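You operate a simulated robot arm through the tools that you are given. There is no shell and no other tool.

The job below is to be done with a simulated robot arm. You get a single attempt, and the scene is never put back.

JOB
Swap the clamped moulding for the one with teal ends.
Fine: the old one goes on the green mat; stop up to the new one, black knob at TIGHT.

It is judged by the outcome, as a careful person would: the job done as asked, and still so three seconds after it is handed in. It fails if anything else is knocked over, pushed out of place, dropped, spilled or broken.

ROBOT AND FRAMES
A 7-joint arm with a two-finger parallel gripper, fixed in place. Base frame: the origin is at the foot of the arm, x ahead of it, y to its left, z up; the work surface is at about z = 0. Units: mm, degrees, N and s.
With the tool pointing down near the work surface it reaches from about 220 to 580 mm from the base axis. Its first joint turns from -66.0 to 66.0 degrees. Payload 2.5 kg.
The TCP is the grasp point between the finger pads, 23 mm short of the fingertips. In the tool frame z runs along the fingers and y along their closing line. Largest opening 94 mm; finger width 38, thickness 10; the body of the gripper, 54 by 96 mm, starts 39 mm behind the TCP.
Orientation is told as [roll, pitch, yaw] about the base's x, y, z axes, in that order, counted from this pose: with the fingers straight down and closing along the base's y, the tool's x points along the base's -x, its y along +y and its z along -z.

CONTROLS
- The arm moves only by the tool drive_tool. Its argument "plan" is a list of rows, each a list of 3 entries, a list of its own where there are three numbers: the shift along the tool's x, y, z in cm, then the turn, a rotation vector about the tool's x, y, z in degrees, then the opening, from 0 (shut) to 1 (fully open). In form: [[[dx, dy, dz], [wx, wy, wz], jaw], ...]. A call has 1 to 20 rows; each row is the pose to reach, as a shift and turn from the pose commanded when the call began, along the tool's axes at that moment. Rows are played at 5 a second. More than 50 mm and 8.6 degrees between two rows, or a gripper value outside its range, and nothing of the call is played. Where a pose cannot be reached the arm comes as near as it can. A force on the tool above 60 N (or 10 N above the force at the start of the call, whichever is more), or a blocked arm, ends the call early, and 0.2 s more pass. The fingers move at their own pace (about 108 mm/s each) and stop on an object; they squeeze with about 28 N. The grip force told is the motor's: it shows also when the fingers shut on nothing. Time passes only in rows, and 0.2 s behind the last, so rows that repeat a pose let the fingers close. The reply holds the time, the measured pose of the TCP, the force on the tool along the base axes, the opening and the grip force, in the units named above and with some noise, with the torque about the TCP (base axes, N m) and any sound that the robot's microphone picked up, and new pictures: "views" is both (left out), scene, wrist or none.
- Cameras (640 x 400 px; columns grow to the right, rows downward): "scene" is fixed at [101.5, -392.6, 560]; the picture's right is [0.94, -0.35, 0.00], its down [-0.15, -0.39, -0.91] and it looks along [0.32, 0.85, -0.41] (base axes); focal length 360 px, centre (320, 200). "wrist" rides on the gripper at [86, 16, -75] in the tool frame; the picture's right is [-0.18, 0.98, 0.00], its down [-0.58, -0.11, -0.81] and it looks along [-0.79, -0.15, 0.59] (tool axes); focal length 243 px, centre (320, 200). There is no depth. A picture from a camera that has moved, and an enlarged one, comes with that camera's place and axes in the base frame and with its lens.
- enlarge(camera, box): a new picture of the part [left, top, right, bottom] of that camera's present view, enlarged. The clock stands still meanwhile.
- finish_job(): hands the job in; it is judged then, once.

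Nothing tells you positions but the pictures and the camera data. Unless the task says otherwise, let go and move clear before handing in.

The tools are called after "Request:" as name(argument=value, ...) on one line, values as JSON. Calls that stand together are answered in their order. drive_tool: Moves the arm, as the interface text tells. Its arguments: {"type":"object","properties":{"plan":{"type":"array","items":{"type":"array"}},"views":{"type":"string","enum":["both","scene","wrist","none"]}},"required":["plan"]} The other tools are called the same way: enlarge (camera, box) takes an enlarged picture of a part of a camera's view; finish_job () hands the job in.

At the start:

```text
t: 0.0
tcp_pos: [320.8, 193.7, 282.4]
orientation: [0.1, 0.0, 0.0]
wrist_force: [-0.2, 0.0, -1.1]
wrist_torque: [-0.01, 0.0, 0.02]
finger_gap: 93.8
gripper_force: 0.1
```

scene: 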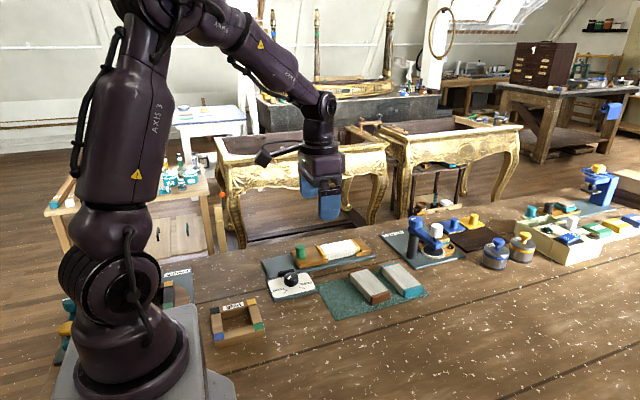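
wrist: 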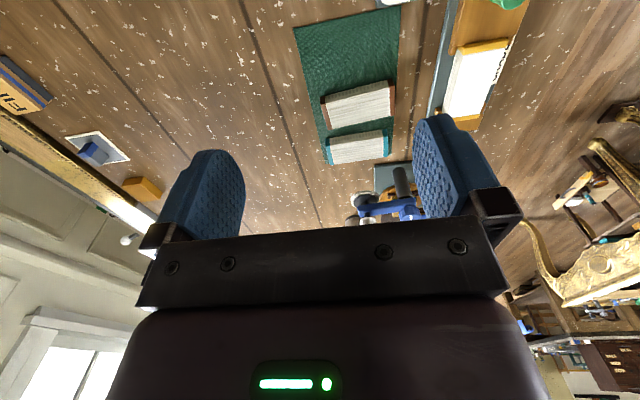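

I see a bench with a clamp fixture holding a yellow-ended moulding, a black knob panel, and a green mat carrying two mouldings (brown-ended and teal-ended). I'll enlarge the pictures first to understand the fixture.

Request:
enlarge(camera="scene", box=[250, 220, 440, 330])

Request:
enlarge(camera="wrist", box=[280, 0, 540, 180])

Request:
enlarge(camera="scene", box=[380, 170, 640, 290])

Request:
enlarge(camera="scene", box=[150, 240, 340, 350])

```text
3.37 times, centred on (345, 275) of scene
camera zoom: at [101.5, -392.6, 560.0], right [0.94, -0.35, 0.0], down [-0.15, -0.39, -0.91], along [0.32, 0.85, -0.41], focal length 1214 px, centre (236, -53)
```

zoom: 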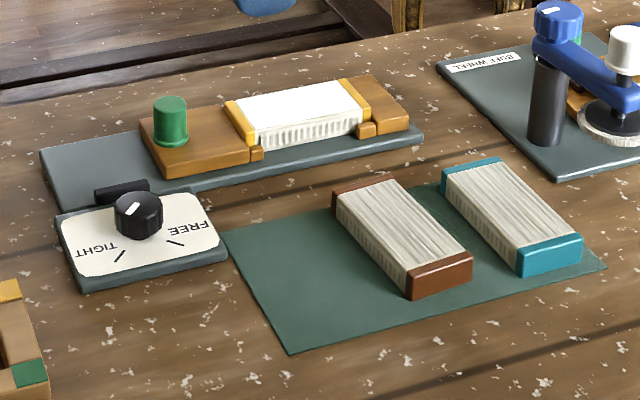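

```text
2.22 times, centred on (410, 90) of wrist
camera zoom: at [234.5, 211.2, 355.7], right [0.18, 0.98, 0.0], down [0.58, -0.11, 0.81], along [0.79, -0.15, -0.59], focal length 539 px, centre (120, 444)
```

zoom: 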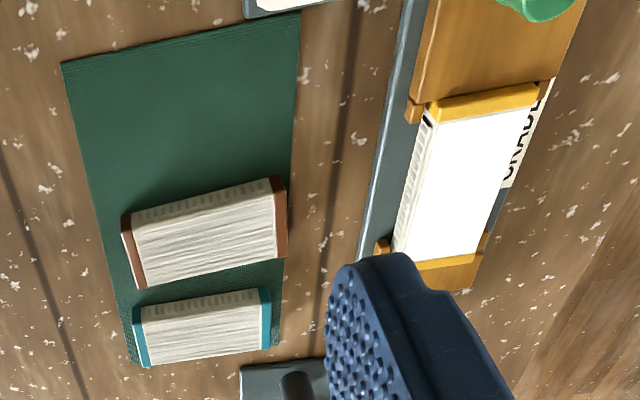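

```text
2.46 times, centred on (510, 230) of scene
camera zoom: at [101.5, -392.6, 560.0], right [0.94, -0.35, 0.0], down [-0.15, -0.39, -0.91], along [0.32, 0.85, -0.41], focal length 887 px, centre (-148, 126)
```

zoom: 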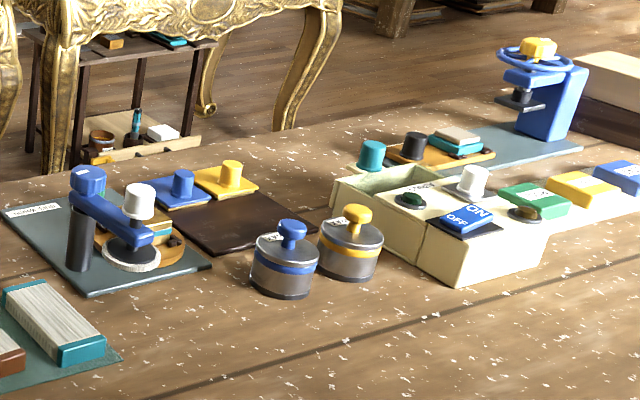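

```text
3.37 times, centred on (245, 295) of scene
camera zoom: at [101.5, -392.6, 560.0], right [0.94, -0.35, 0.0], down [-0.15, -0.39, -0.91], along [0.32, 0.85, -0.41], focal length 1214 px, centre (573, -120)
```

zoom: 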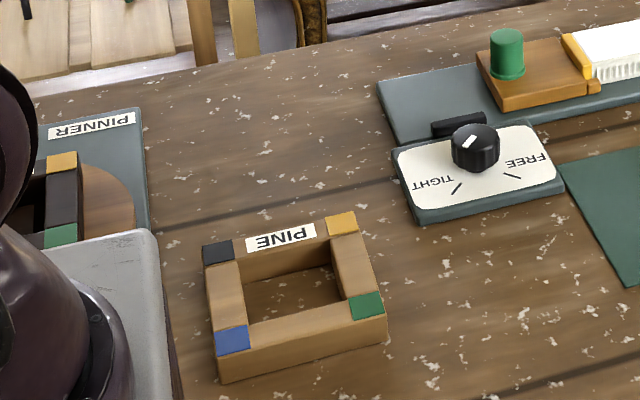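

I take the cradle with the green-pegged stop to be behind the knob panel, with the mat in front of it. Before moving I need the fixture details, so I'll enlarge further.

Request:
enlarge(camera="scene", box=[285, 235, 385, 285])

Request:
enlarge(camera="scene", box=[255, 260, 325, 305])

Request:
enlarge(camera="wrist", box=[420, 0, 540, 140])

Request:
enlarge(camera="scene", box=[340, 255, 430, 310])

```text
6.40 times, centred on (335, 260) of scene
camera zoom: at [101.5, -392.6, 560.0], right [0.94, -0.35, 0.0], down [-0.15, -0.39, -0.91], along [0.32, 0.85, -0.41], focal length 2307 px, centre (224, -184)
```

zoom: 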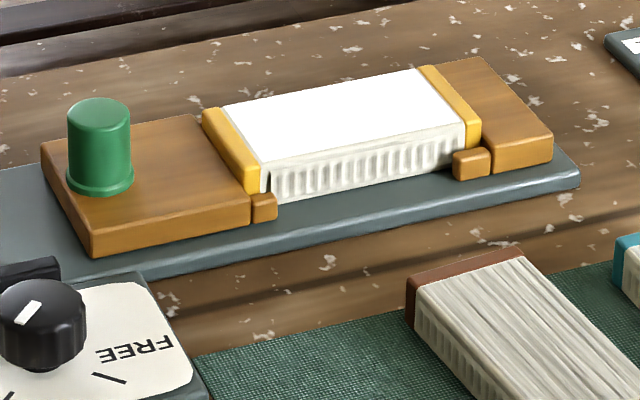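

```text
8.89 times, centred on (290, 282) of scene
camera zoom: at [101.5, -392.6, 560.0], right [0.94, -0.35, 0.0], down [-0.15, -0.39, -0.91], along [0.32, 0.85, -0.41], focal length 3204 px, centre (587, -533)
```

zoom: 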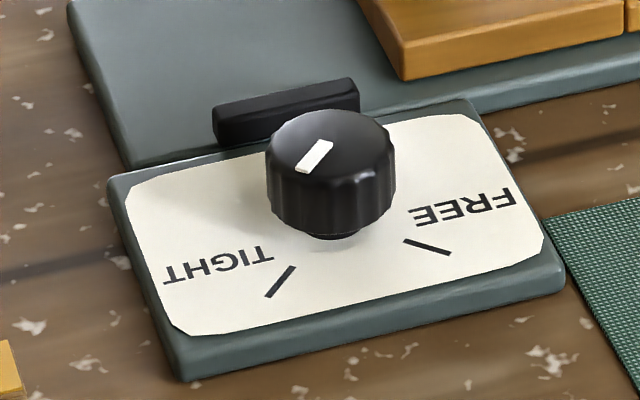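

```text
2.86 times, centred on (480, 70) of wrist
camera zoom: at [234.5, 211.2, 355.7], right [0.18, 0.98, 0.0], down [0.58, -0.11, 0.81], along [0.79, -0.15, -0.59], focal length 693 px, centre (-137, 571)
```

zoom: 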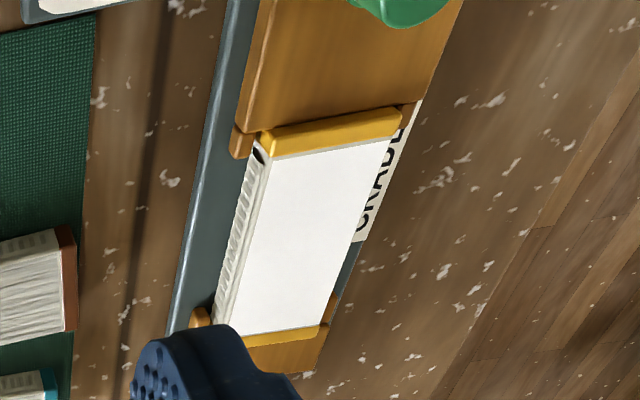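

```text
7.11 times, centred on (385, 282) of scene
camera zoom: at [101.5, -392.6, 560.0], right [0.94, -0.35, 0.0], down [-0.15, -0.39, -0.91], along [0.32, 0.85, -0.41], focal length 2563 px, centre (-142, -387)
```

zoom: 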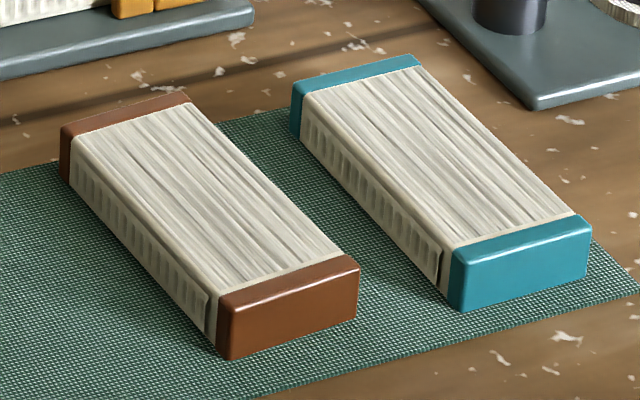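

The black knob's white pointer is at TIGHT, and the stop carries the green peg. I'll move the arm above the cradle at height for a clearer wrist view.

Request:
drive_tool(plan=[[[0.8, 4.2, -0.4], [0, 0, 0], 1], [[1.6, 8.4, -0.8], [0, 0, 0], 1], [[2.4, 12.6, -1.2], [0, 0, 0], 1], [[3.2, 16.8, -1.6], [0, 0, 0], 1], [[4.0, 20.6, -1.8], [0, 0, 0], 1], [[4.0, 20.6, -1.8], [0, 0, 0], 1]])

```text
t: 1.4
tcp_pos: [282.6, 400.1, 299.7]
orientation: [0.1, -0.1, 0.1]
wrist_force: [-0.1, 0.0, -0.2]
wrist_torque: [-0.01, 0.01, 0.0]
finger_gap: 94.1
gripper_force: 0.1
camera wrist: at [196.4, 416.4, 373.3], right [0.18, 0.98, 0.0], down [0.58, -0.11, 0.81], along [0.79, -0.15, -0.59], focal length 243 px, centre (320, 200)
```

scene: 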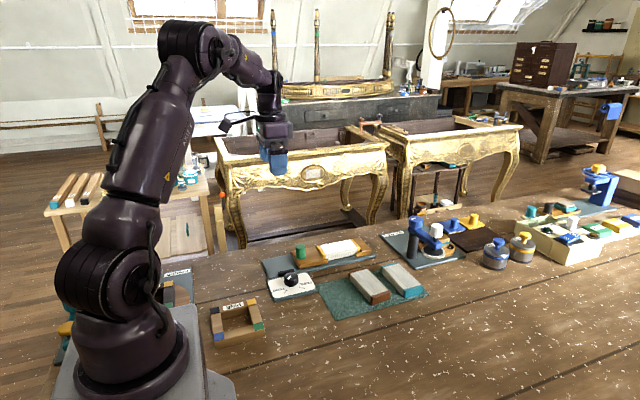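
wrist: 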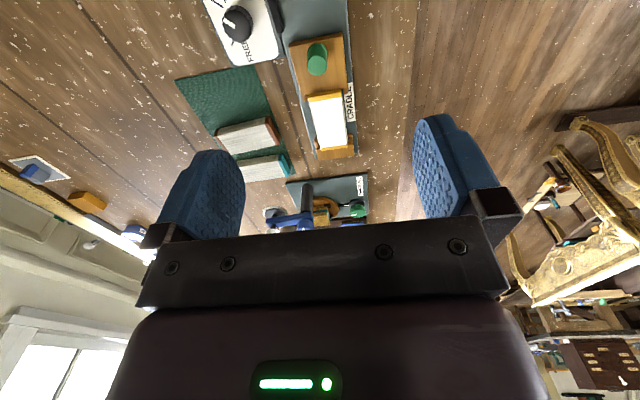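

Request:
enlarge(camera="wrist", box=[270, 20, 370, 170])

Request:
enlarge(camera="wrist", box=[180, 0, 300, 90])

Request:
enlarge(camera="wrist", box=[170, 60, 310, 190])

```text
2.67 times, centred on (320, 95) of wrist
camera zoom: at [196.4, 416.4, 373.3], right [0.18, 0.98, 0.0], down [0.58, -0.11, 0.81], along [0.79, -0.15, -0.59], focal length 647 px, centre (320, 480)
```

zoom: 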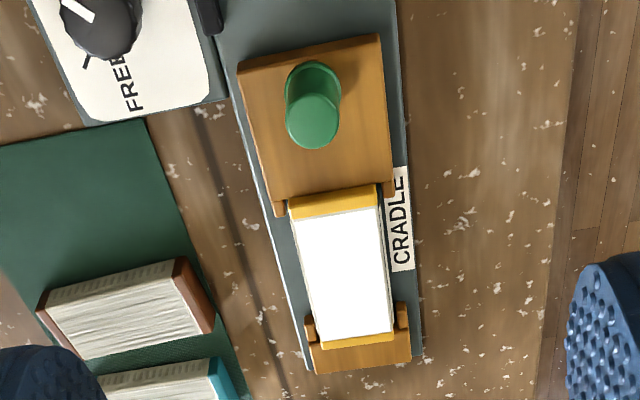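

```text
4.44 times, centred on (240, 45) of wrist
camera zoom: at [196.4, 416.4, 373.3], right [0.18, 0.98, 0.0], down [0.58, -0.11, 0.81], along [0.79, -0.15, -0.59], focal length 1078 px, centre (676, 889)
```

zoom: 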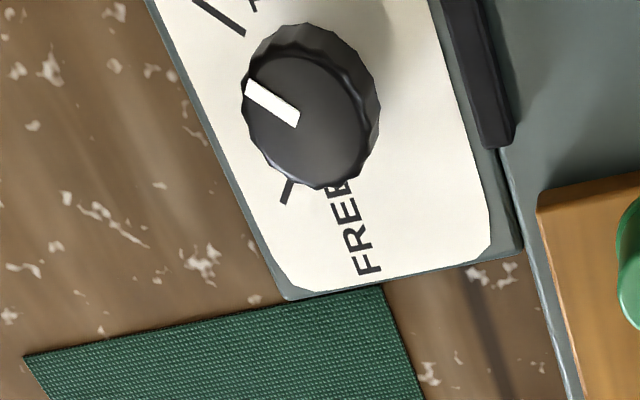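

```text
3.08 times, centred on (240, 125) of wrist
camera zoom: at [196.4, 416.4, 373.3], right [0.18, 0.98, 0.0], down [0.58, -0.11, 0.81], along [0.79, -0.15, -0.59], focal length 746 px, centre (566, 431)
```

zoom: 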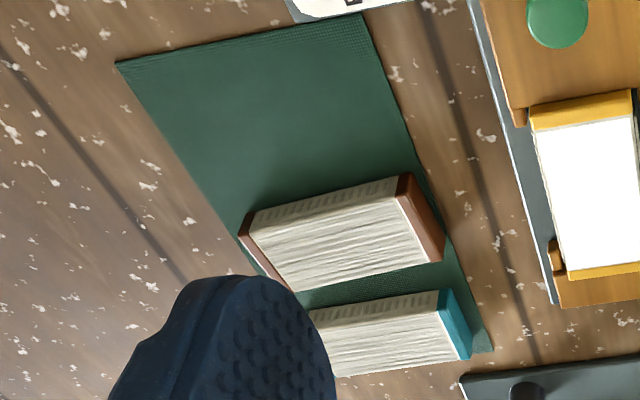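

The wrist view confirms the pointer at TIGHT, the knob axis at about (288, 298), the old moulding at about (450, 386), and the stop's green peg at about (340, 386). Next I'll hover above the knob with the tool turned -45°, ready to turn it 90° to FREE.

Request:
drive_tool(plan=[[[-0.1, -1.7, 2.5], [0, 0, 7.5], 0.8], [[-0.2, -3.4, 5.0], [0, 0, 15], 0.7], [[-0.3, -5.1, 7.5], [0, 0, 22.5], 0.6], [[-0.4, -6.8, 10.0], [0, 0, 30], 0.52], [[-0.5, -8.5, 12.5], [0, 0, 37.5], 0.52], [[-0.54, -10.2, 15.0], [0, 0, 45], 0.52], [[-0.54, -10.2, 18.0], [0, 0, 45], 0.52], [[-0.54, -10.2, 18.0], [0, 0, 45], 0.52]])

```text
t: 3.2
tcp_pos: [284.9, 297.5, 119.0]
orientation: [0.0, 0.0, -45.2]
wrist_force: [-0.7, 0.3, -0.1]
wrist_torque: [0.01, 0.0, -0.02]
finger_gap: 48.7
gripper_force: 0.0
camera wrist: at [236.2, 371.1, 192.5], right [0.83, 0.56, 0.0], down [0.33, -0.49, 0.81], along [0.45, -0.67, -0.59], focal length 243 px, centre (320, 200)
```

scene: 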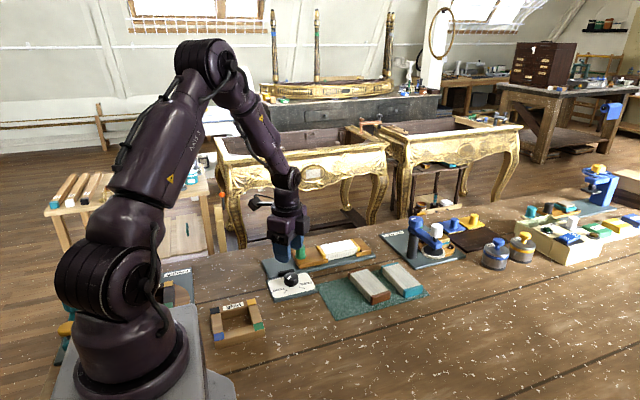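
wrist: 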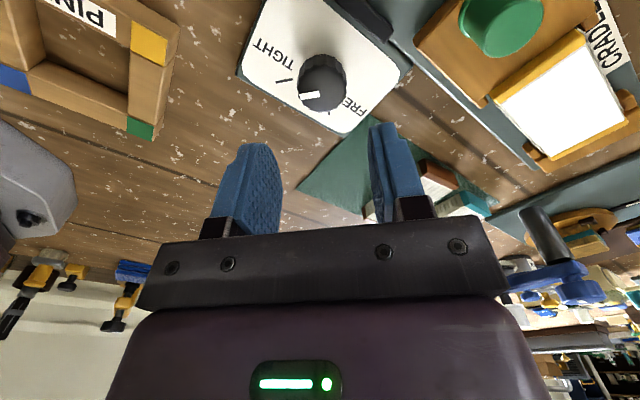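

The knob shows clearly below the gripper with its pointer at TIGHT. I'll enlarge it to refine its axis before descending.

Request:
enlarge(camera="wrist", box=[230, 0, 430, 140])

Request:
enlarge(camera="scene", box=[250, 220, 340, 305])

```text
2.86 times, centred on (330, 70) of wrist
camera zoom: at [236.2, 371.1, 192.5], right [0.83, 0.56, 0.0], down [0.33, -0.49, 0.81], along [0.45, -0.67, -0.59], focal length 693 px, centre (291, 571)
```

zoom: 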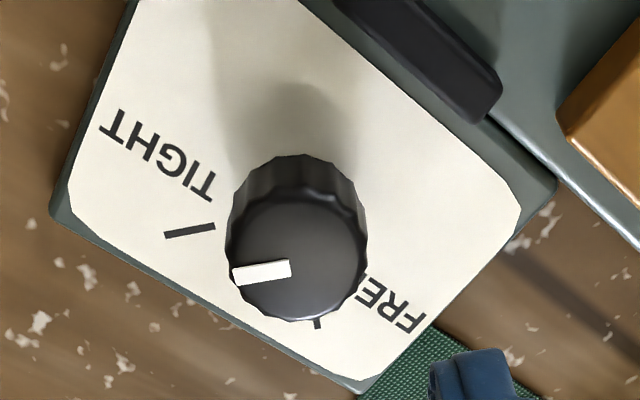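

```text
4.71 times, centred on (295, 262) of scene
camera zoom: at [101.5, -392.6, 560.0], right [0.94, -0.35, 0.0], down [-0.15, -0.39, -0.91], along [0.32, 0.85, -0.41], focal length 1696 px, centre (438, -94)
```

zoom: 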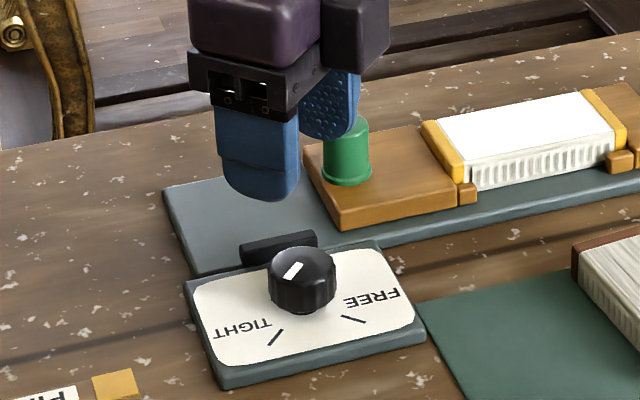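

I put the knob axis at (288.3, 298.1) with its top near z = 36. I'll descend around it and close the fingers.

Request:
drive_tool(plan=[[[-0.15, 0.2, 3.0], [0, 0, 0], 0.52], [[-0.15, 0.2, 5.5], [0, 0, 0], 0.52], [[-0.15, 0.2, 7.0], [0, 0, 0], 0.52], [[-0.15, 0.2, 8.1], [0, 0, 0], 0.52], [[-0.15, 0.2, 8.1], [0, 0, 0], 0.52], [[-0.15, 0.2, 8.1], [0, 0, 0], 0.3], [[-0.15, 0.2, 8.1], [0, 0, 0], 0.3], [[-0.15, 0.2, 8.1], [0, 0, 0], 0.3]])

```text
t: 5.0
tcp_pos: [287.2, 297.7, 36.5]
orientation: [-0.5, 0.0, -45.1]
wrist_force: [-16.9, -17.3, 5.8]
wrist_torque: [0.1, -0.27, 0.0]
finger_gap: 33.9
gripper_force: 45.3
camera wrist: at [238.6, 370.8, 110.1], right [0.83, 0.56, -0.01], down [0.34, -0.48, 0.81], along [0.45, -0.67, -0.59], focal length 243 px, centre (320, 200)
```

scene: 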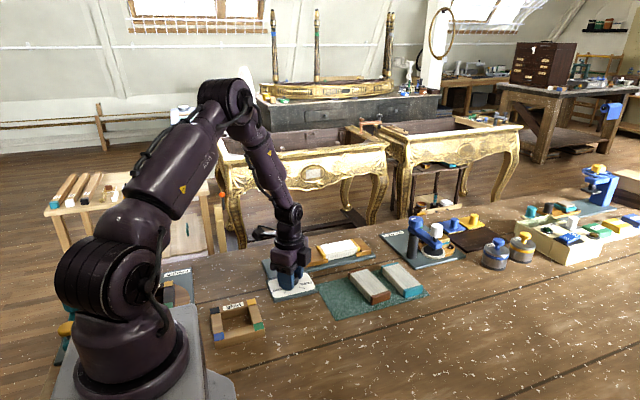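
wrist: 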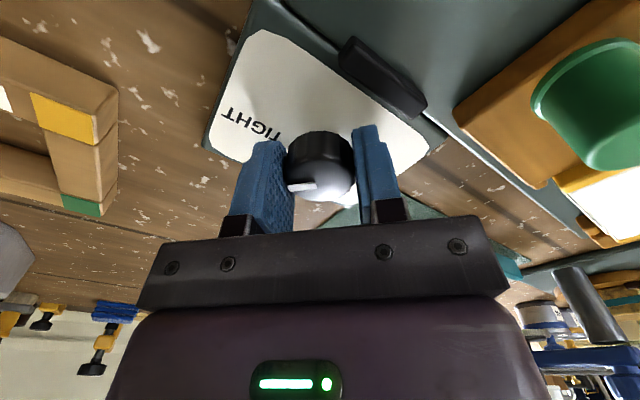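

The knob is gripped (gap 34 mm), with a small lateral side load, so I'll shift slightly to relieve it. Then I'll turn counter-clockwise toward FREE, half of the way first.

Request:
drive_tool(plan=[[[0, -0.1, 0], [0, 0, 0], 0.28], [[0, -0.15, 0], [0, 0, -7.5], 0.28], [[0, -0.15, 0], [0, 0, -15], 0.28], [[0, -0.15, 0], [0, 0, -22.5], 0.28], [[0, -0.15, 0], [0, 0, -30], 0.28], [[0, -0.15, 0], [0, 0, -37.5], 0.28], [[0, -0.15, 0], [0, 0, -45], 0.28], [[0, -0.15, 0], [0, 0, -45], 0.28]], views="both")

```text
t: 6.8
tcp_pos: [287.3, 297.5, 37.4]
orientation: [0.0, 0.1, 0.1]
wrist_force: [1.2, -2.7, -32.2]
wrist_torque: [0.32, 0.25, 0.01]
finger_gap: 33.6
gripper_force: 44.9
camera wrist: at [201.2, 313.7, 111.5], right [0.18, 0.98, 0.0], down [0.58, -0.11, 0.81], along [0.79, -0.15, -0.59], focal length 243 px, centre (320, 200)
```

scene: 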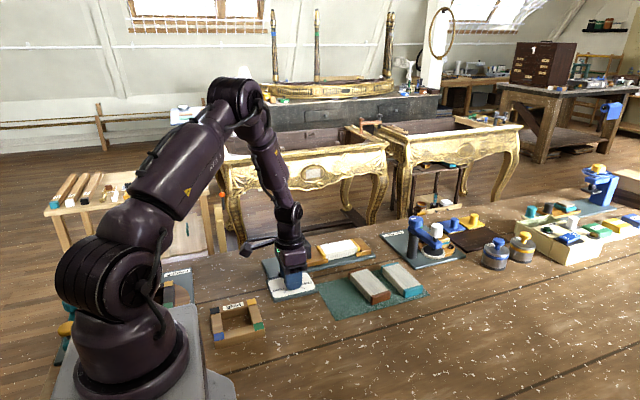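
wrist: 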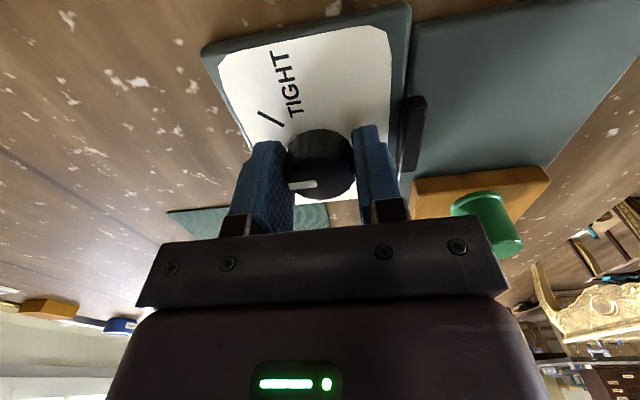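

The knob is turning with the gripper (pointer at about -90°, halfway), with some downward pull on the tool. I'll ease down slightly and turn the remaining 45° to FREE.

Request:
drive_tool(plan=[[[0, 0, 0.12], [0, 0, -7.5], 0.28], [[0, 0, 0.15], [0, 0, -15], 0.28], [[0, 0, 0.15], [0, 0, -22.5], 0.28], [[0, 0, 0.15], [0, 0, -30], 0.28], [[0, 0, 0.15], [0, 0, -37.5], 0.28], [[0, 0, 0.15], [0, 0, -45], 0.28], [[0, 0, 0.15], [0, 0, -45], 0.28]])

```text
t: 8.4
tcp_pos: [285.9, 296.3, 37.3]
orientation: [-0.1, 0.2, 45.1]
wrist_force: [-8.1, -19.2, 6.7]
wrist_torque: [0.33, 0.09, -0.02]
finger_gap: 33.7
gripper_force: 44.6
camera wrist: at [215.3, 247.6, 111.6], right [-0.57, 0.82, 0.0], down [0.49, 0.34, 0.8], along [0.66, 0.45, -0.59], focal length 243 px, centre (320, 200)
```

scene: 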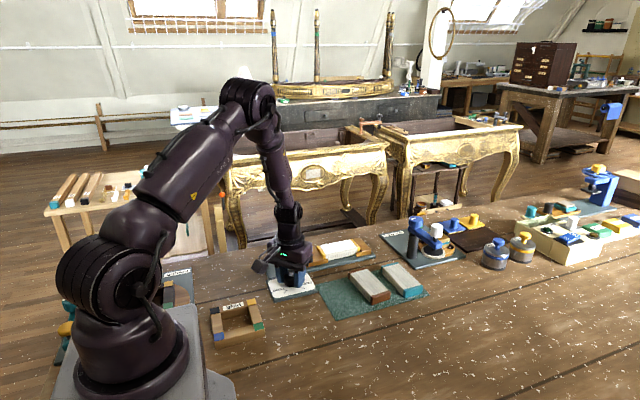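
wrist: 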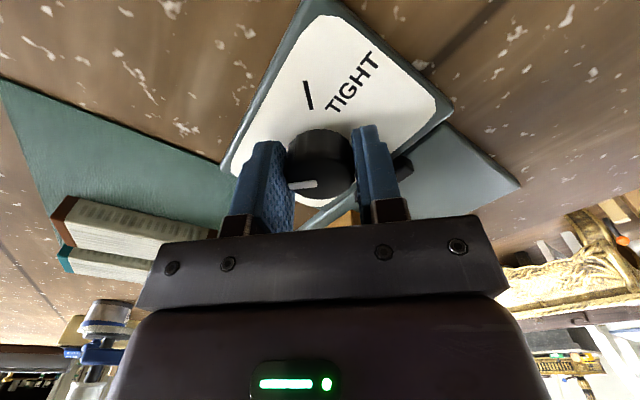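

The knob followed the gripper through the full 90°. I'll open gently, rise straight up and check the pointer.

Request:
drive_tool(plan=[[[0, 0, 0], [0, 0, 0], 0.46], [[0, 0, 0], [0, 0, 0], 0.46], [[0, 0, -2.0], [0, 0, 0], 0.46], [[0, 0, -5.0], [0, 0, 0], 0.46], [[0, 0, -9.0], [0, 0, 0], 0.46], [[0, 0, -12.0], [0, 0, 0], 0.46], [[0, 0, -12.0], [0, 0, 0], 0.46]])

Request:
enlarge(camera="wrist", box=[230, 0, 430, 140])

Request:
enlarge(camera="scene", box=[255, 235, 345, 305])

```text
t: 10.0
tcp_pos: [287.5, 300.4, 159.0]
orientation: [0.1, 0.0, 45.1]
wrist_force: [0.1, -0.4, 1.0]
wrist_torque: [-0.01, -0.02, 0.0]
finger_gap: 43.1
gripper_force: 0.0
camera wrist: at [215.5, 251.3, 233.7], right [-0.56, 0.83, 0.0], down [0.49, 0.33, 0.81], along [0.67, 0.46, -0.59], focal length 243 px, centre (320, 200)
```

scene: 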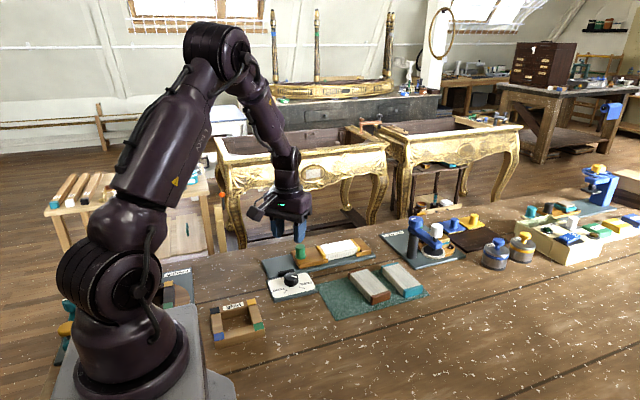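
wrist: 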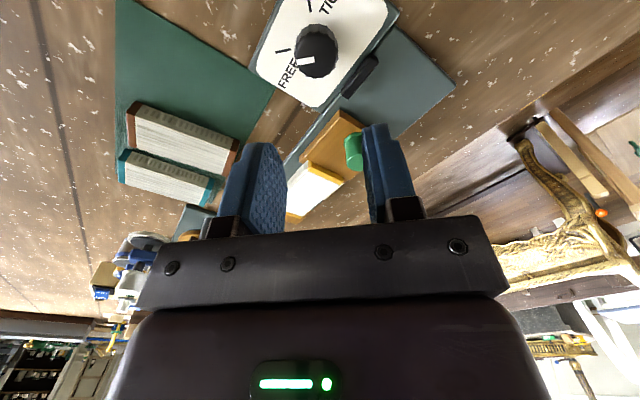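

```text
2.86 times, centred on (330, 70) of wrist
camera zoom: at [215.5, 251.3, 233.7], right [-0.56, 0.83, 0.0], down [0.49, 0.33, 0.81], along [0.67, 0.46, -0.59], focal length 693 px, centre (291, 571)
```

zoom: 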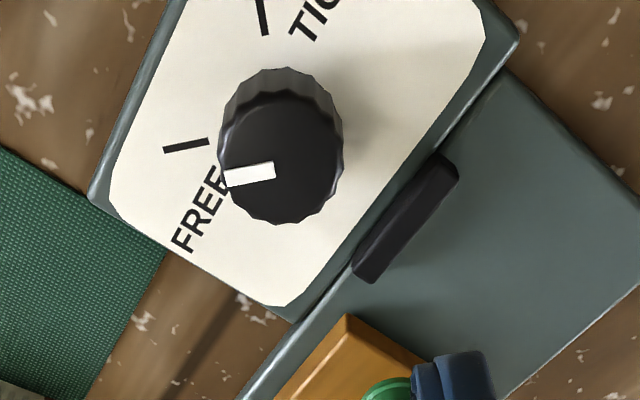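

```text
5.71 times, centred on (300, 270) of scene
camera zoom: at [101.5, -392.6, 560.0], right [0.94, -0.35, 0.0], down [-0.15, -0.39, -0.91], along [0.32, 0.85, -0.41], focal length 2059 px, centre (434, -200)
```

zoom: 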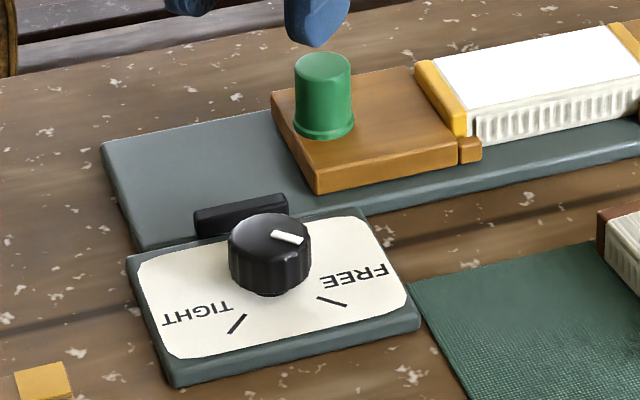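

The pointer now lies on the FREE mark. Next I'll go above the stop's green peg at about (340, 387) with the tool square to the cradle.

Request:
drive_tool(plan=[[[-1.64, 0.4, 0.0], [0, 0, 7.5], 0.55], [[-3.28, 0.8, 0.5], [0, 0, 15], 0.55], [[-4.92, 1.2, 1.5], [0, 0, 22.5], 0.55], [[-6.56, 1.6, 2.5], [0, 0, 30], 0.55], [[-8.2, 2.0, 3.5], [0, 0, 37.5], 0.55], [[-9.83, 2.41, 4.5], [0, 0, 45.1], 0.55], [[-9.83, 2.41, 5.5], [0, 0, 45.1], 0.55], [[-9.83, 2.41, 5.5], [0, 0, 45.1], 0.55]])

Request:
enlarge(camera="wrist", box=[220, 40, 420, 220])

Request:
enlarge(camera="scene", box=[255, 205, 385, 285])

```text
t: 11.8
tcp_pos: [340.3, 385.3, 102.0]
orientation: [0.0, 0.0, -0.2]
wrist_force: [0.8, -0.3, -0.2]
wrist_torque: [0.01, 0.05, -0.01]
finger_gap: 51.8
gripper_force: 0.0
camera wrist: at [254.3, 401.5, 175.8], right [0.19, 0.98, 0.0], down [0.58, -0.11, 0.81], along [0.79, -0.15, -0.59], focal length 243 px, centre (320, 200)
```

scene: 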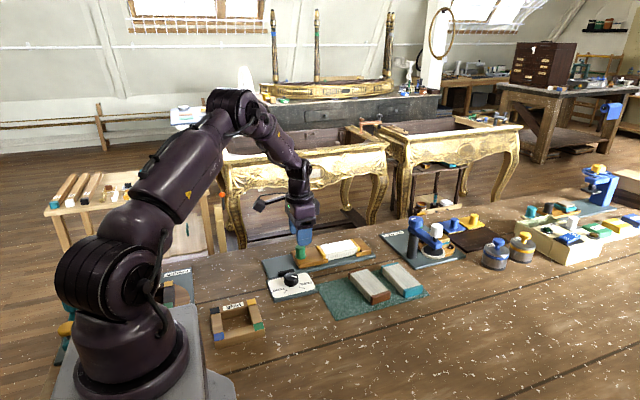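
wrist: 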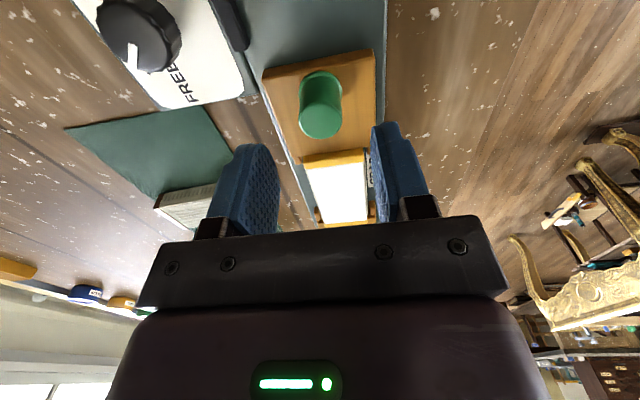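

```text
2.22 times, centred on (320, 130) of wrist
camera zoom: at [254.3, 401.5, 175.8], right [0.19, 0.98, 0.0], down [0.58, -0.11, 0.81], along [0.79, -0.15, -0.59], focal length 539 px, centre (320, 356)
```

zoom: 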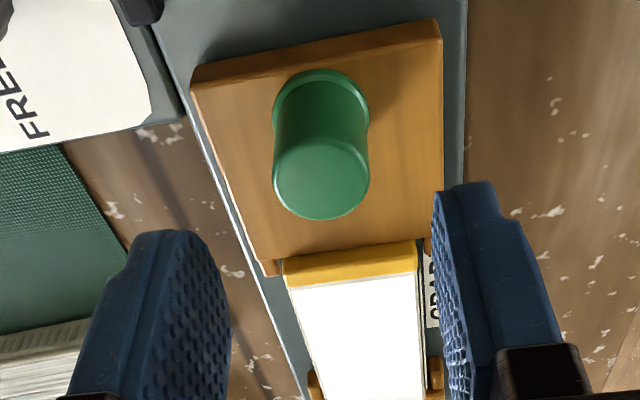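

```text
4.92 times, centred on (320, 245) of scene
camera zoom: at [101.5, -392.6, 560.0], right [0.94, -0.35, 0.0], down [-0.15, -0.39, -0.91], along [0.32, 0.85, -0.41], focal length 1774 px, centre (320, -22)
```

zoom: 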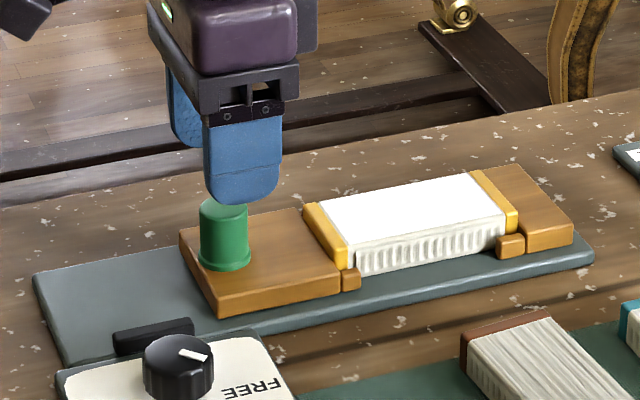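

The peg sits directly under the open fingers at about (338.5, 386.7). I'll descend to z = 50 and close on it.

Request:
drive_tool(plan=[[[0.1, 0.12, 2.0], [0, 0, 0], 0.55], [[0.13, 0.12, 4.0], [0, 0, 0], 0.55], [[0.13, 0.12, 5.2], [0, 0, 0], 0.55], [[0.13, 0.12, 5.2], [0, 0, 0], 0.55], [[0.13, 0.12, 5.2], [0, 0, 0], 0.2], [[0.13, 0.12, 5.2], [0, 0, 0], 0.2], [[0.13, 0.12, 5.2], [0, 0, 0], 0.2]])

```text
t: 13.4
tcp_pos: [338.5, 383.4, 50.1]
orientation: [-0.1, 0.0, -0.1]
wrist_force: [-0.3, -0.9, -2.3]
wrist_torque: [0.36, -0.34, -0.03]
finger_gap: 25.3
gripper_force: 45.1
camera wrist: at [253.1, 401.8, 124.0], right [0.19, 0.98, 0.0], down [0.58, -0.11, 0.81], along [0.79, -0.15, -0.59], focal length 243 px, centre (320, 200)
```

scene: 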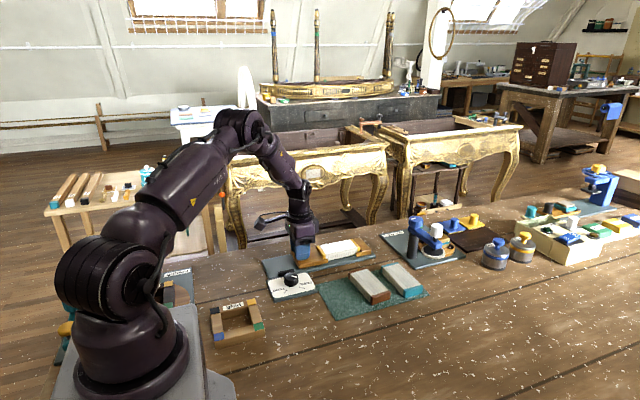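
wrist: 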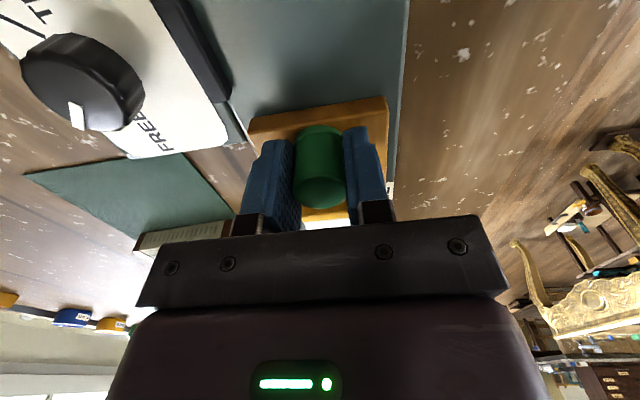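

The peg is gripped. I'll slide the stop 40 mm back toward the base (-x).

Request:
drive_tool(plan=[[[0.5, 0, 0], [0, 0, 0], 0.2], [[1.0, 0, 0], [0, 0, 0], 0.2], [[1.6, 0, 0], [0, 0, 0], 0.2], [[2.2, 0, 0], [0, 0, 0], 0.2], [[2.8, 0, 0], [0, 0, 0], 0.2], [[3.4, 0, 0], [0, 0, 0], 0.2], [[4.0, 0, 0], [0, 0, 0], 0.2], [[4.0, 0, 0], [0, 0, 0], 0.2]])

Request:
enlarge(camera="scene", box=[245, 205, 395, 305])

```text
t: 15.2
tcp_pos: [303.5, 384.0, 52.5]
orientation: [0.1, -0.6, -0.2]
wrist_force: [31.8, 2.1, -6.7]
wrist_torque: [-0.46, -0.34, 0.0]
finger_gap: 25.7
gripper_force: 44.7
camera wrist: at [217.7, 402.0, 124.6], right [0.19, 0.98, 0.0], down [0.57, -0.11, 0.81], along [0.8, -0.15, -0.58], focal length 243 px, centre (320, 200)
```

scene: 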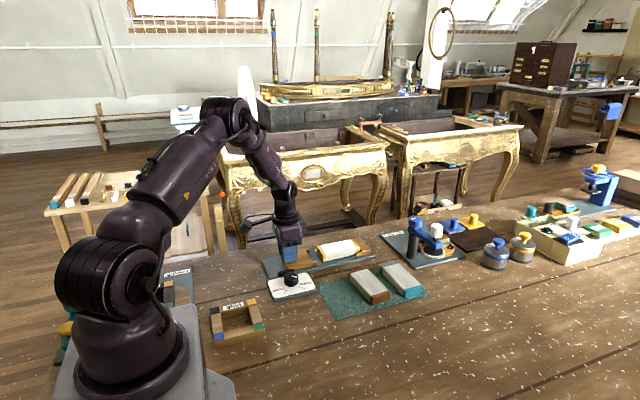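
wrist: 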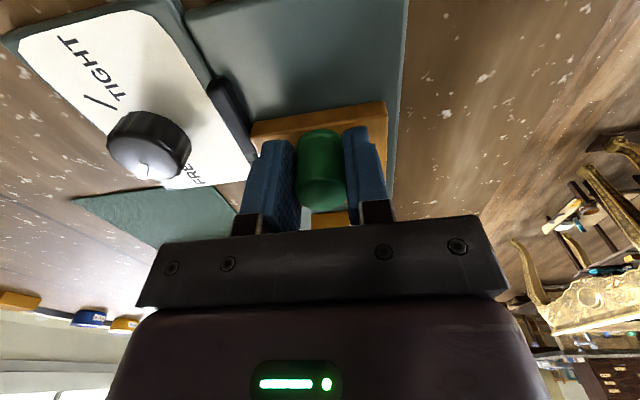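

```text
4.00 times, centred on (320, 255) of scene
camera zoom: at [101.5, -392.6, 560.0], right [0.94, -0.35, 0.0], down [-0.15, -0.39, -0.91], along [0.32, 0.85, -0.41], focal length 1442 px, centre (320, -20)
```

zoom: 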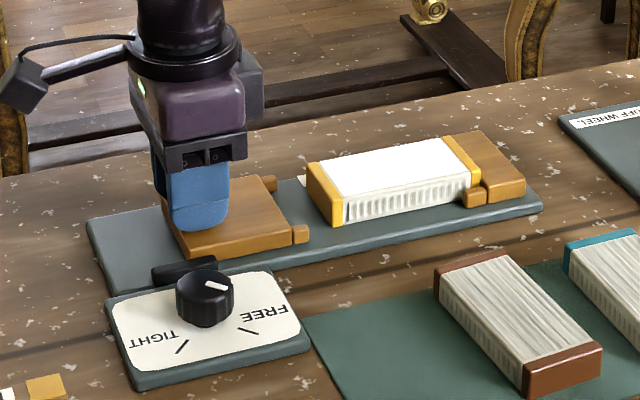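

The stop slid back about 36 mm to the end of its travel, and the old moulding stayed against the fixed end. I'll relax the push, open and rise.

Request:
drive_tool(plan=[[[-0.25, 0, 0], [0, 0, 0], 0.2], [[-0.25, 0, 0], [0, 0, 0], 0.55], [[-0.25, 0, 0], [0, 0, 0], 0.55], [[-0.25, 0, -2.0], [0, 0, 0], 0.55], [[-0.25, 0, -5.0], [0, 0, 0], 0.55], [[-0.25, 0, -9.0], [0, 0, 0], 0.75], [[-0.25, 0, -9.0], [0, 0, 0], 0.75]])

Request:
enlarge(camera="wrist", box=[220, 40, 420, 220])

Request:
enlarge(camera="scene", box=[285, 225, 405, 305])

```text
t: 16.8
tcp_pos: [300.6, 386.0, 142.6]
orientation: [0.0, 0.0, -0.1]
wrist_force: [-0.4, 0.5, -0.1]
wrist_torque: [0.01, 0.06, -0.02]
finger_gap: 70.5
gripper_force: 0.0
camera wrist: at [214.4, 402.2, 215.0], right [0.19, 0.98, 0.0], down [0.58, -0.11, 0.81], along [0.79, -0.15, -0.59], focal length 243 px, centre (320, 200)
```

scene: 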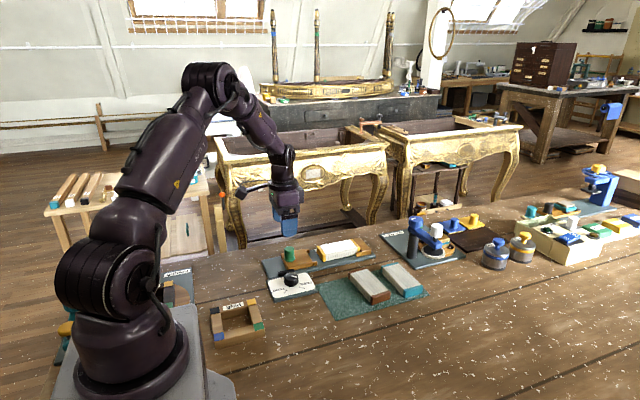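
wrist: 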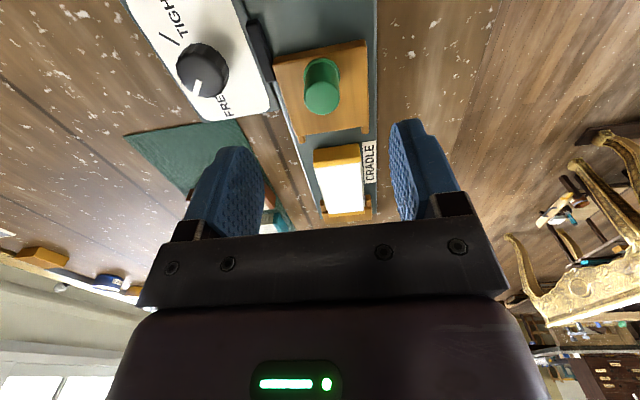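

```text
2.22 times, centred on (320, 130) of wrist
camera zoom: at [214.4, 402.2, 215.0], right [0.19, 0.98, 0.0], down [0.58, -0.11, 0.81], along [0.79, -0.15, -0.59], focal length 539 px, centre (320, 356)
```

zoom: 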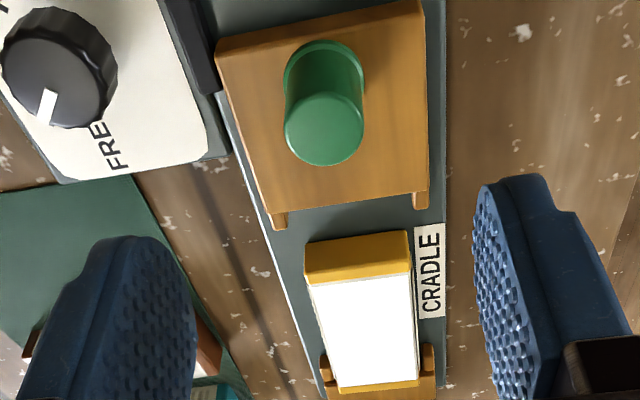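

```text
5.00 times, centred on (345, 265) of scene
camera zoom: at [101.5, -392.6, 560.0], right [0.94, -0.35, 0.0], down [-0.15, -0.39, -0.91], along [0.32, 0.85, -0.41], focal length 1802 px, centre (195, -125)
```

zoom: 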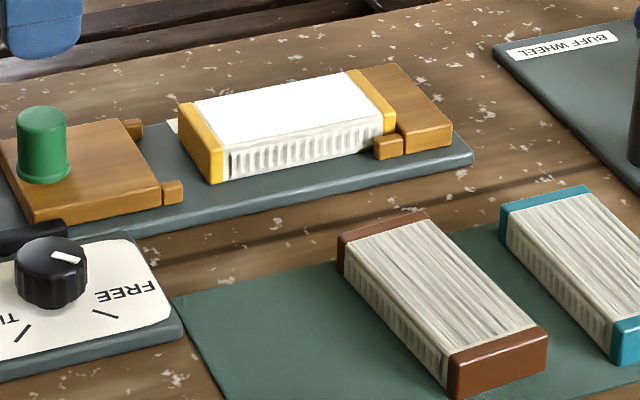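

The stop is clear and the old moulding is free, spanning about x 396–503, y 361–412. I'll move above it at x ≈ 428, which stays within reach.

Request:
drive_tool(plan=[[[-3.2, 0.0, 1.0], [0, 0, 0], 0.78], [[-6.4, 0.0, 2.0], [0, 0, 0], 0.78], [[-9.6, 0.05, 3.0], [0, 0, 0], 0.78], [[-12.7, 0.05, 4.2], [0, 0, 0], 0.78], [[-12.7, 0.05, 4.2], [0, 0, 0], 0.78], [[-12.7, 0.05, 4.2], [0, 0, 0], 0.78]])

Request:
enlarge(camera="wrist", box=[220, 20, 420, 220])

Request:
enlarge(camera="scene", box=[285, 195, 405, 285])

```text
t: 18.2
tcp_pos: [427.2, 382.8, 98.5]
orientation: [0.0, 0.0, 0.0]
wrist_force: [-0.3, 0.4, -0.2]
wrist_torque: [0.01, 0.01, -0.02]
finger_gap: 73.3
gripper_force: 0.0
camera wrist: at [341.4, 400.1, 173.8], right [0.19, 0.98, 0.0], down [0.58, -0.11, 0.81], along [0.79, -0.15, -0.59], focal length 243 px, centre (320, 200)
```

scene: 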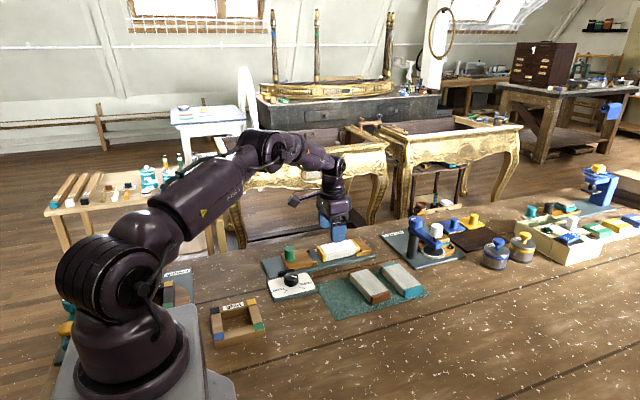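
wrist: 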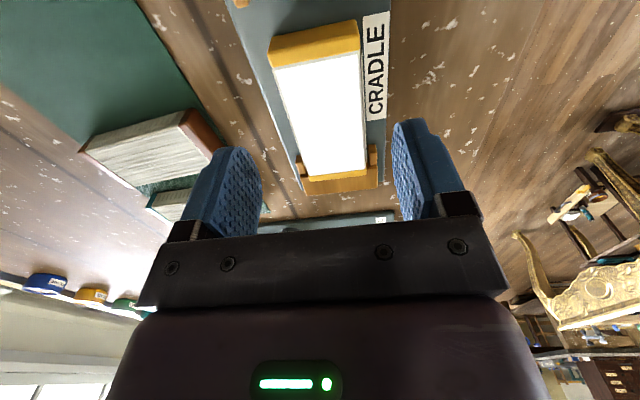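

```text
2.00 times, centred on (320, 120) of wrist
camera zoom: at [341.4, 400.1, 173.8], right [0.19, 0.98, 0.0], down [0.58, -0.11, 0.81], along [0.79, -0.15, -0.59], focal length 485 px, centre (320, 360)
```

zoom: 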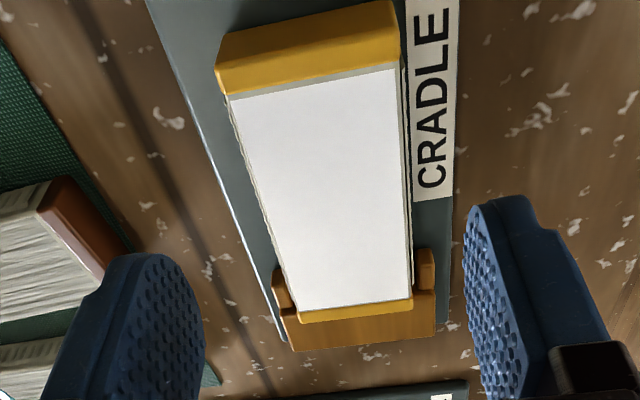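

```text
4.44 times, centred on (345, 240) of scene
camera zoom: at [101.5, -392.6, 560.0], right [0.94, -0.35, 0.0], down [-0.15, -0.39, -0.91], along [0.32, 0.85, -0.41], focal length 1602 px, centre (209, 22)
```

zoom: 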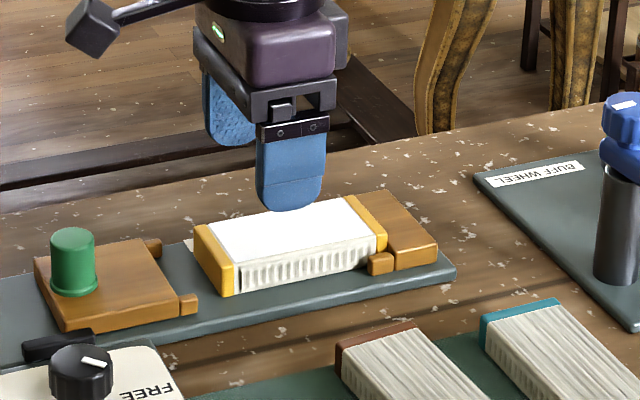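

The moulding's centre line is at y ≈ 387, about 3 mm beyond the tool. I'll correct that while lowering to just above it.

Request:
drive_tool(plan=[[[-0.05, 0.3, 1.5], [0, 0, 0], 0.78], [[-0.05, 0.33, 3.0], [0, 0, 0], 0.78], [[-0.05, 0.33, 4.0], [0, 0, 0], 0.78], [[-0.05, 0.33, 4.0], [0, 0, 0], 0.78]])

Request:
enlarge(camera="wrist", box=[170, 0, 470, 230])

Request:
enlarge(camera="scene", box=[295, 205, 395, 280])

```text
t: 19.2
tcp_pos: [428.3, 389.6, 57.3]
orientation: [0.0, -0.1, -0.2]
wrist_force: [0.1, -0.6, -0.4]
wrist_torque: [0.0, -0.04, 0.02]
finger_gap: 73.3
gripper_force: 0.1
camera wrist: at [341.9, 405.9, 131.2], right [0.19, 0.98, 0.0], down [0.58, -0.11, 0.81], along [0.79, -0.15, -0.59], focal length 243 px, centre (320, 200)
```

scene: 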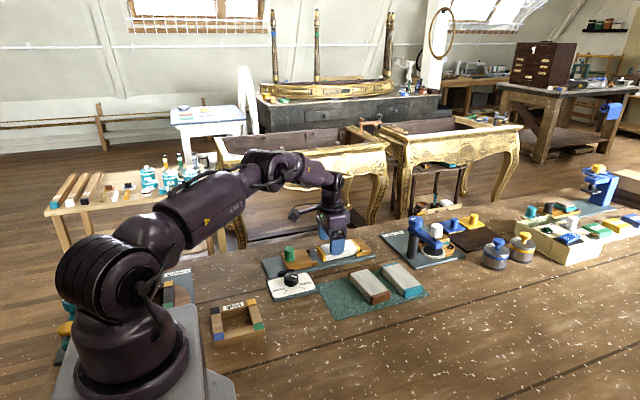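
wrist: 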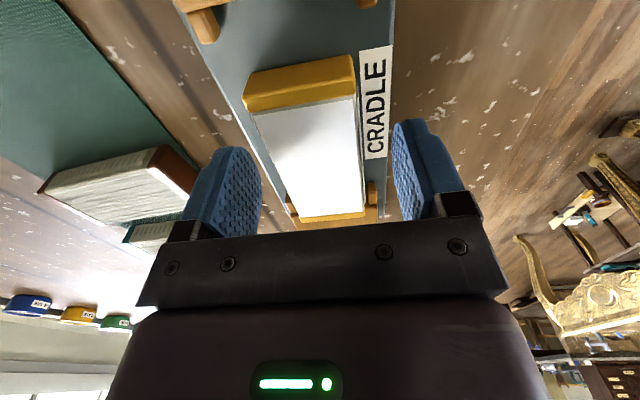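

```text
1.74 times, centred on (320, 115) of wrist
camera zoom: at [341.9, 405.9, 131.2], right [0.19, 0.98, 0.0], down [0.58, -0.11, 0.81], along [0.79, -0.15, -0.59], focal length 422 px, centre (320, 348)
```

zoom: 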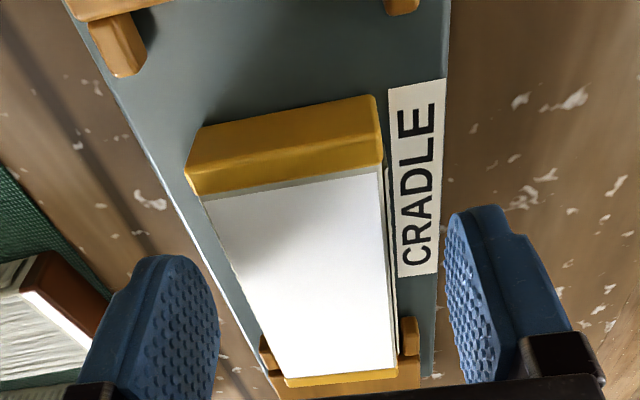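

```text
5.33 times, centred on (345, 242) of scene
camera zoom: at [101.5, -392.6, 560.0], right [0.94, -0.35, 0.0], down [-0.15, -0.39, -0.91], along [0.32, 0.85, -0.41], focal length 1922 px, centre (187, -27)
```

zoom: 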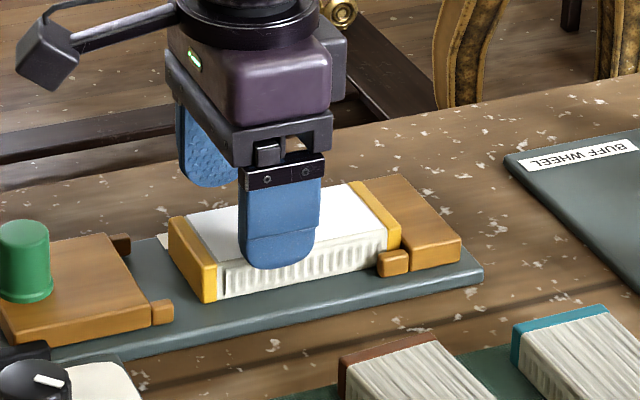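

The tool is now about 3 mm too far in y (389.8 against a centre of 386.5). I'll re-centre, settle, then descend to grip height and close.

Request:
drive_tool(plan=[[[0, -0.3, 0], [0, 0, 0], 0.78], [[0, -0.32, 0], [0, 0, 0], 0.78], [[0, -0.32, 0], [0, 0, 0], 0.78], [[0, -0.32, 0.7], [0, 0, 0], 0.78], [[0, -0.32, 1.4], [0, 0, 0], 0.78], [[0, -0.32, 2.1], [0, 0, 0], 0.78], [[0, -0.32, 2.1], [0, 0, 0], 0.78], [[0, -0.32, 2.1], [0, 0, 0], 0.78]])

Request:
enlarge(camera="scene", box=[295, 205, 395, 280])

```text
t: 21.0
tcp_pos: [426.4, 385.5, 37.8]
orientation: [0.0, 0.0, -0.2]
wrist_force: [0.4, 0.7, 0.1]
wrist_torque: [0.01, 0.02, 0.02]
finger_gap: 73.4
gripper_force: 0.0
camera wrist: at [341.6, 403.1, 110.9], right [0.19, 0.98, 0.0], down [0.58, -0.11, 0.81], along [0.79, -0.15, -0.59], focal length 243 px, centre (320, 200)
```

scene: 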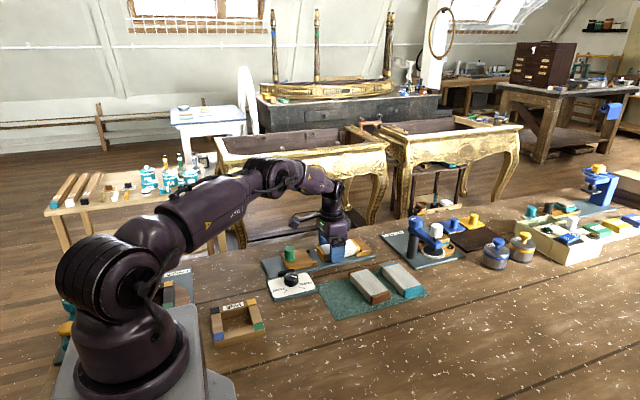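
wrist: 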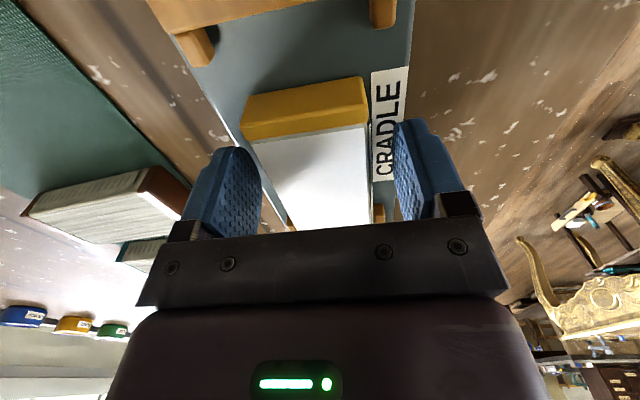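

```text
5.33 times, centred on (345, 242) of scene
camera zoom: at [101.5, -392.6, 560.0], right [0.94, -0.35, 0.0], down [-0.15, -0.39, -0.91], along [0.32, 0.85, -0.41], focal length 1922 px, centre (187, -27)
```

zoom: 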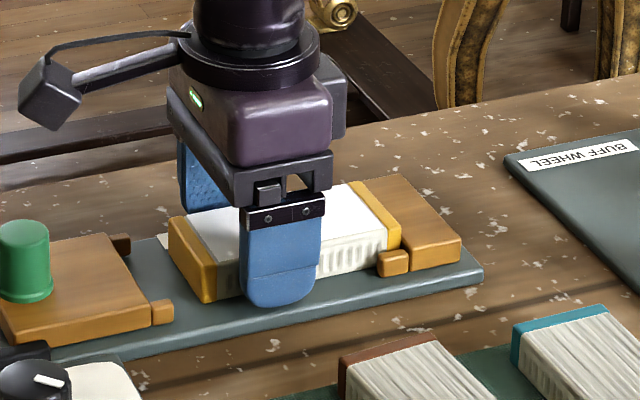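

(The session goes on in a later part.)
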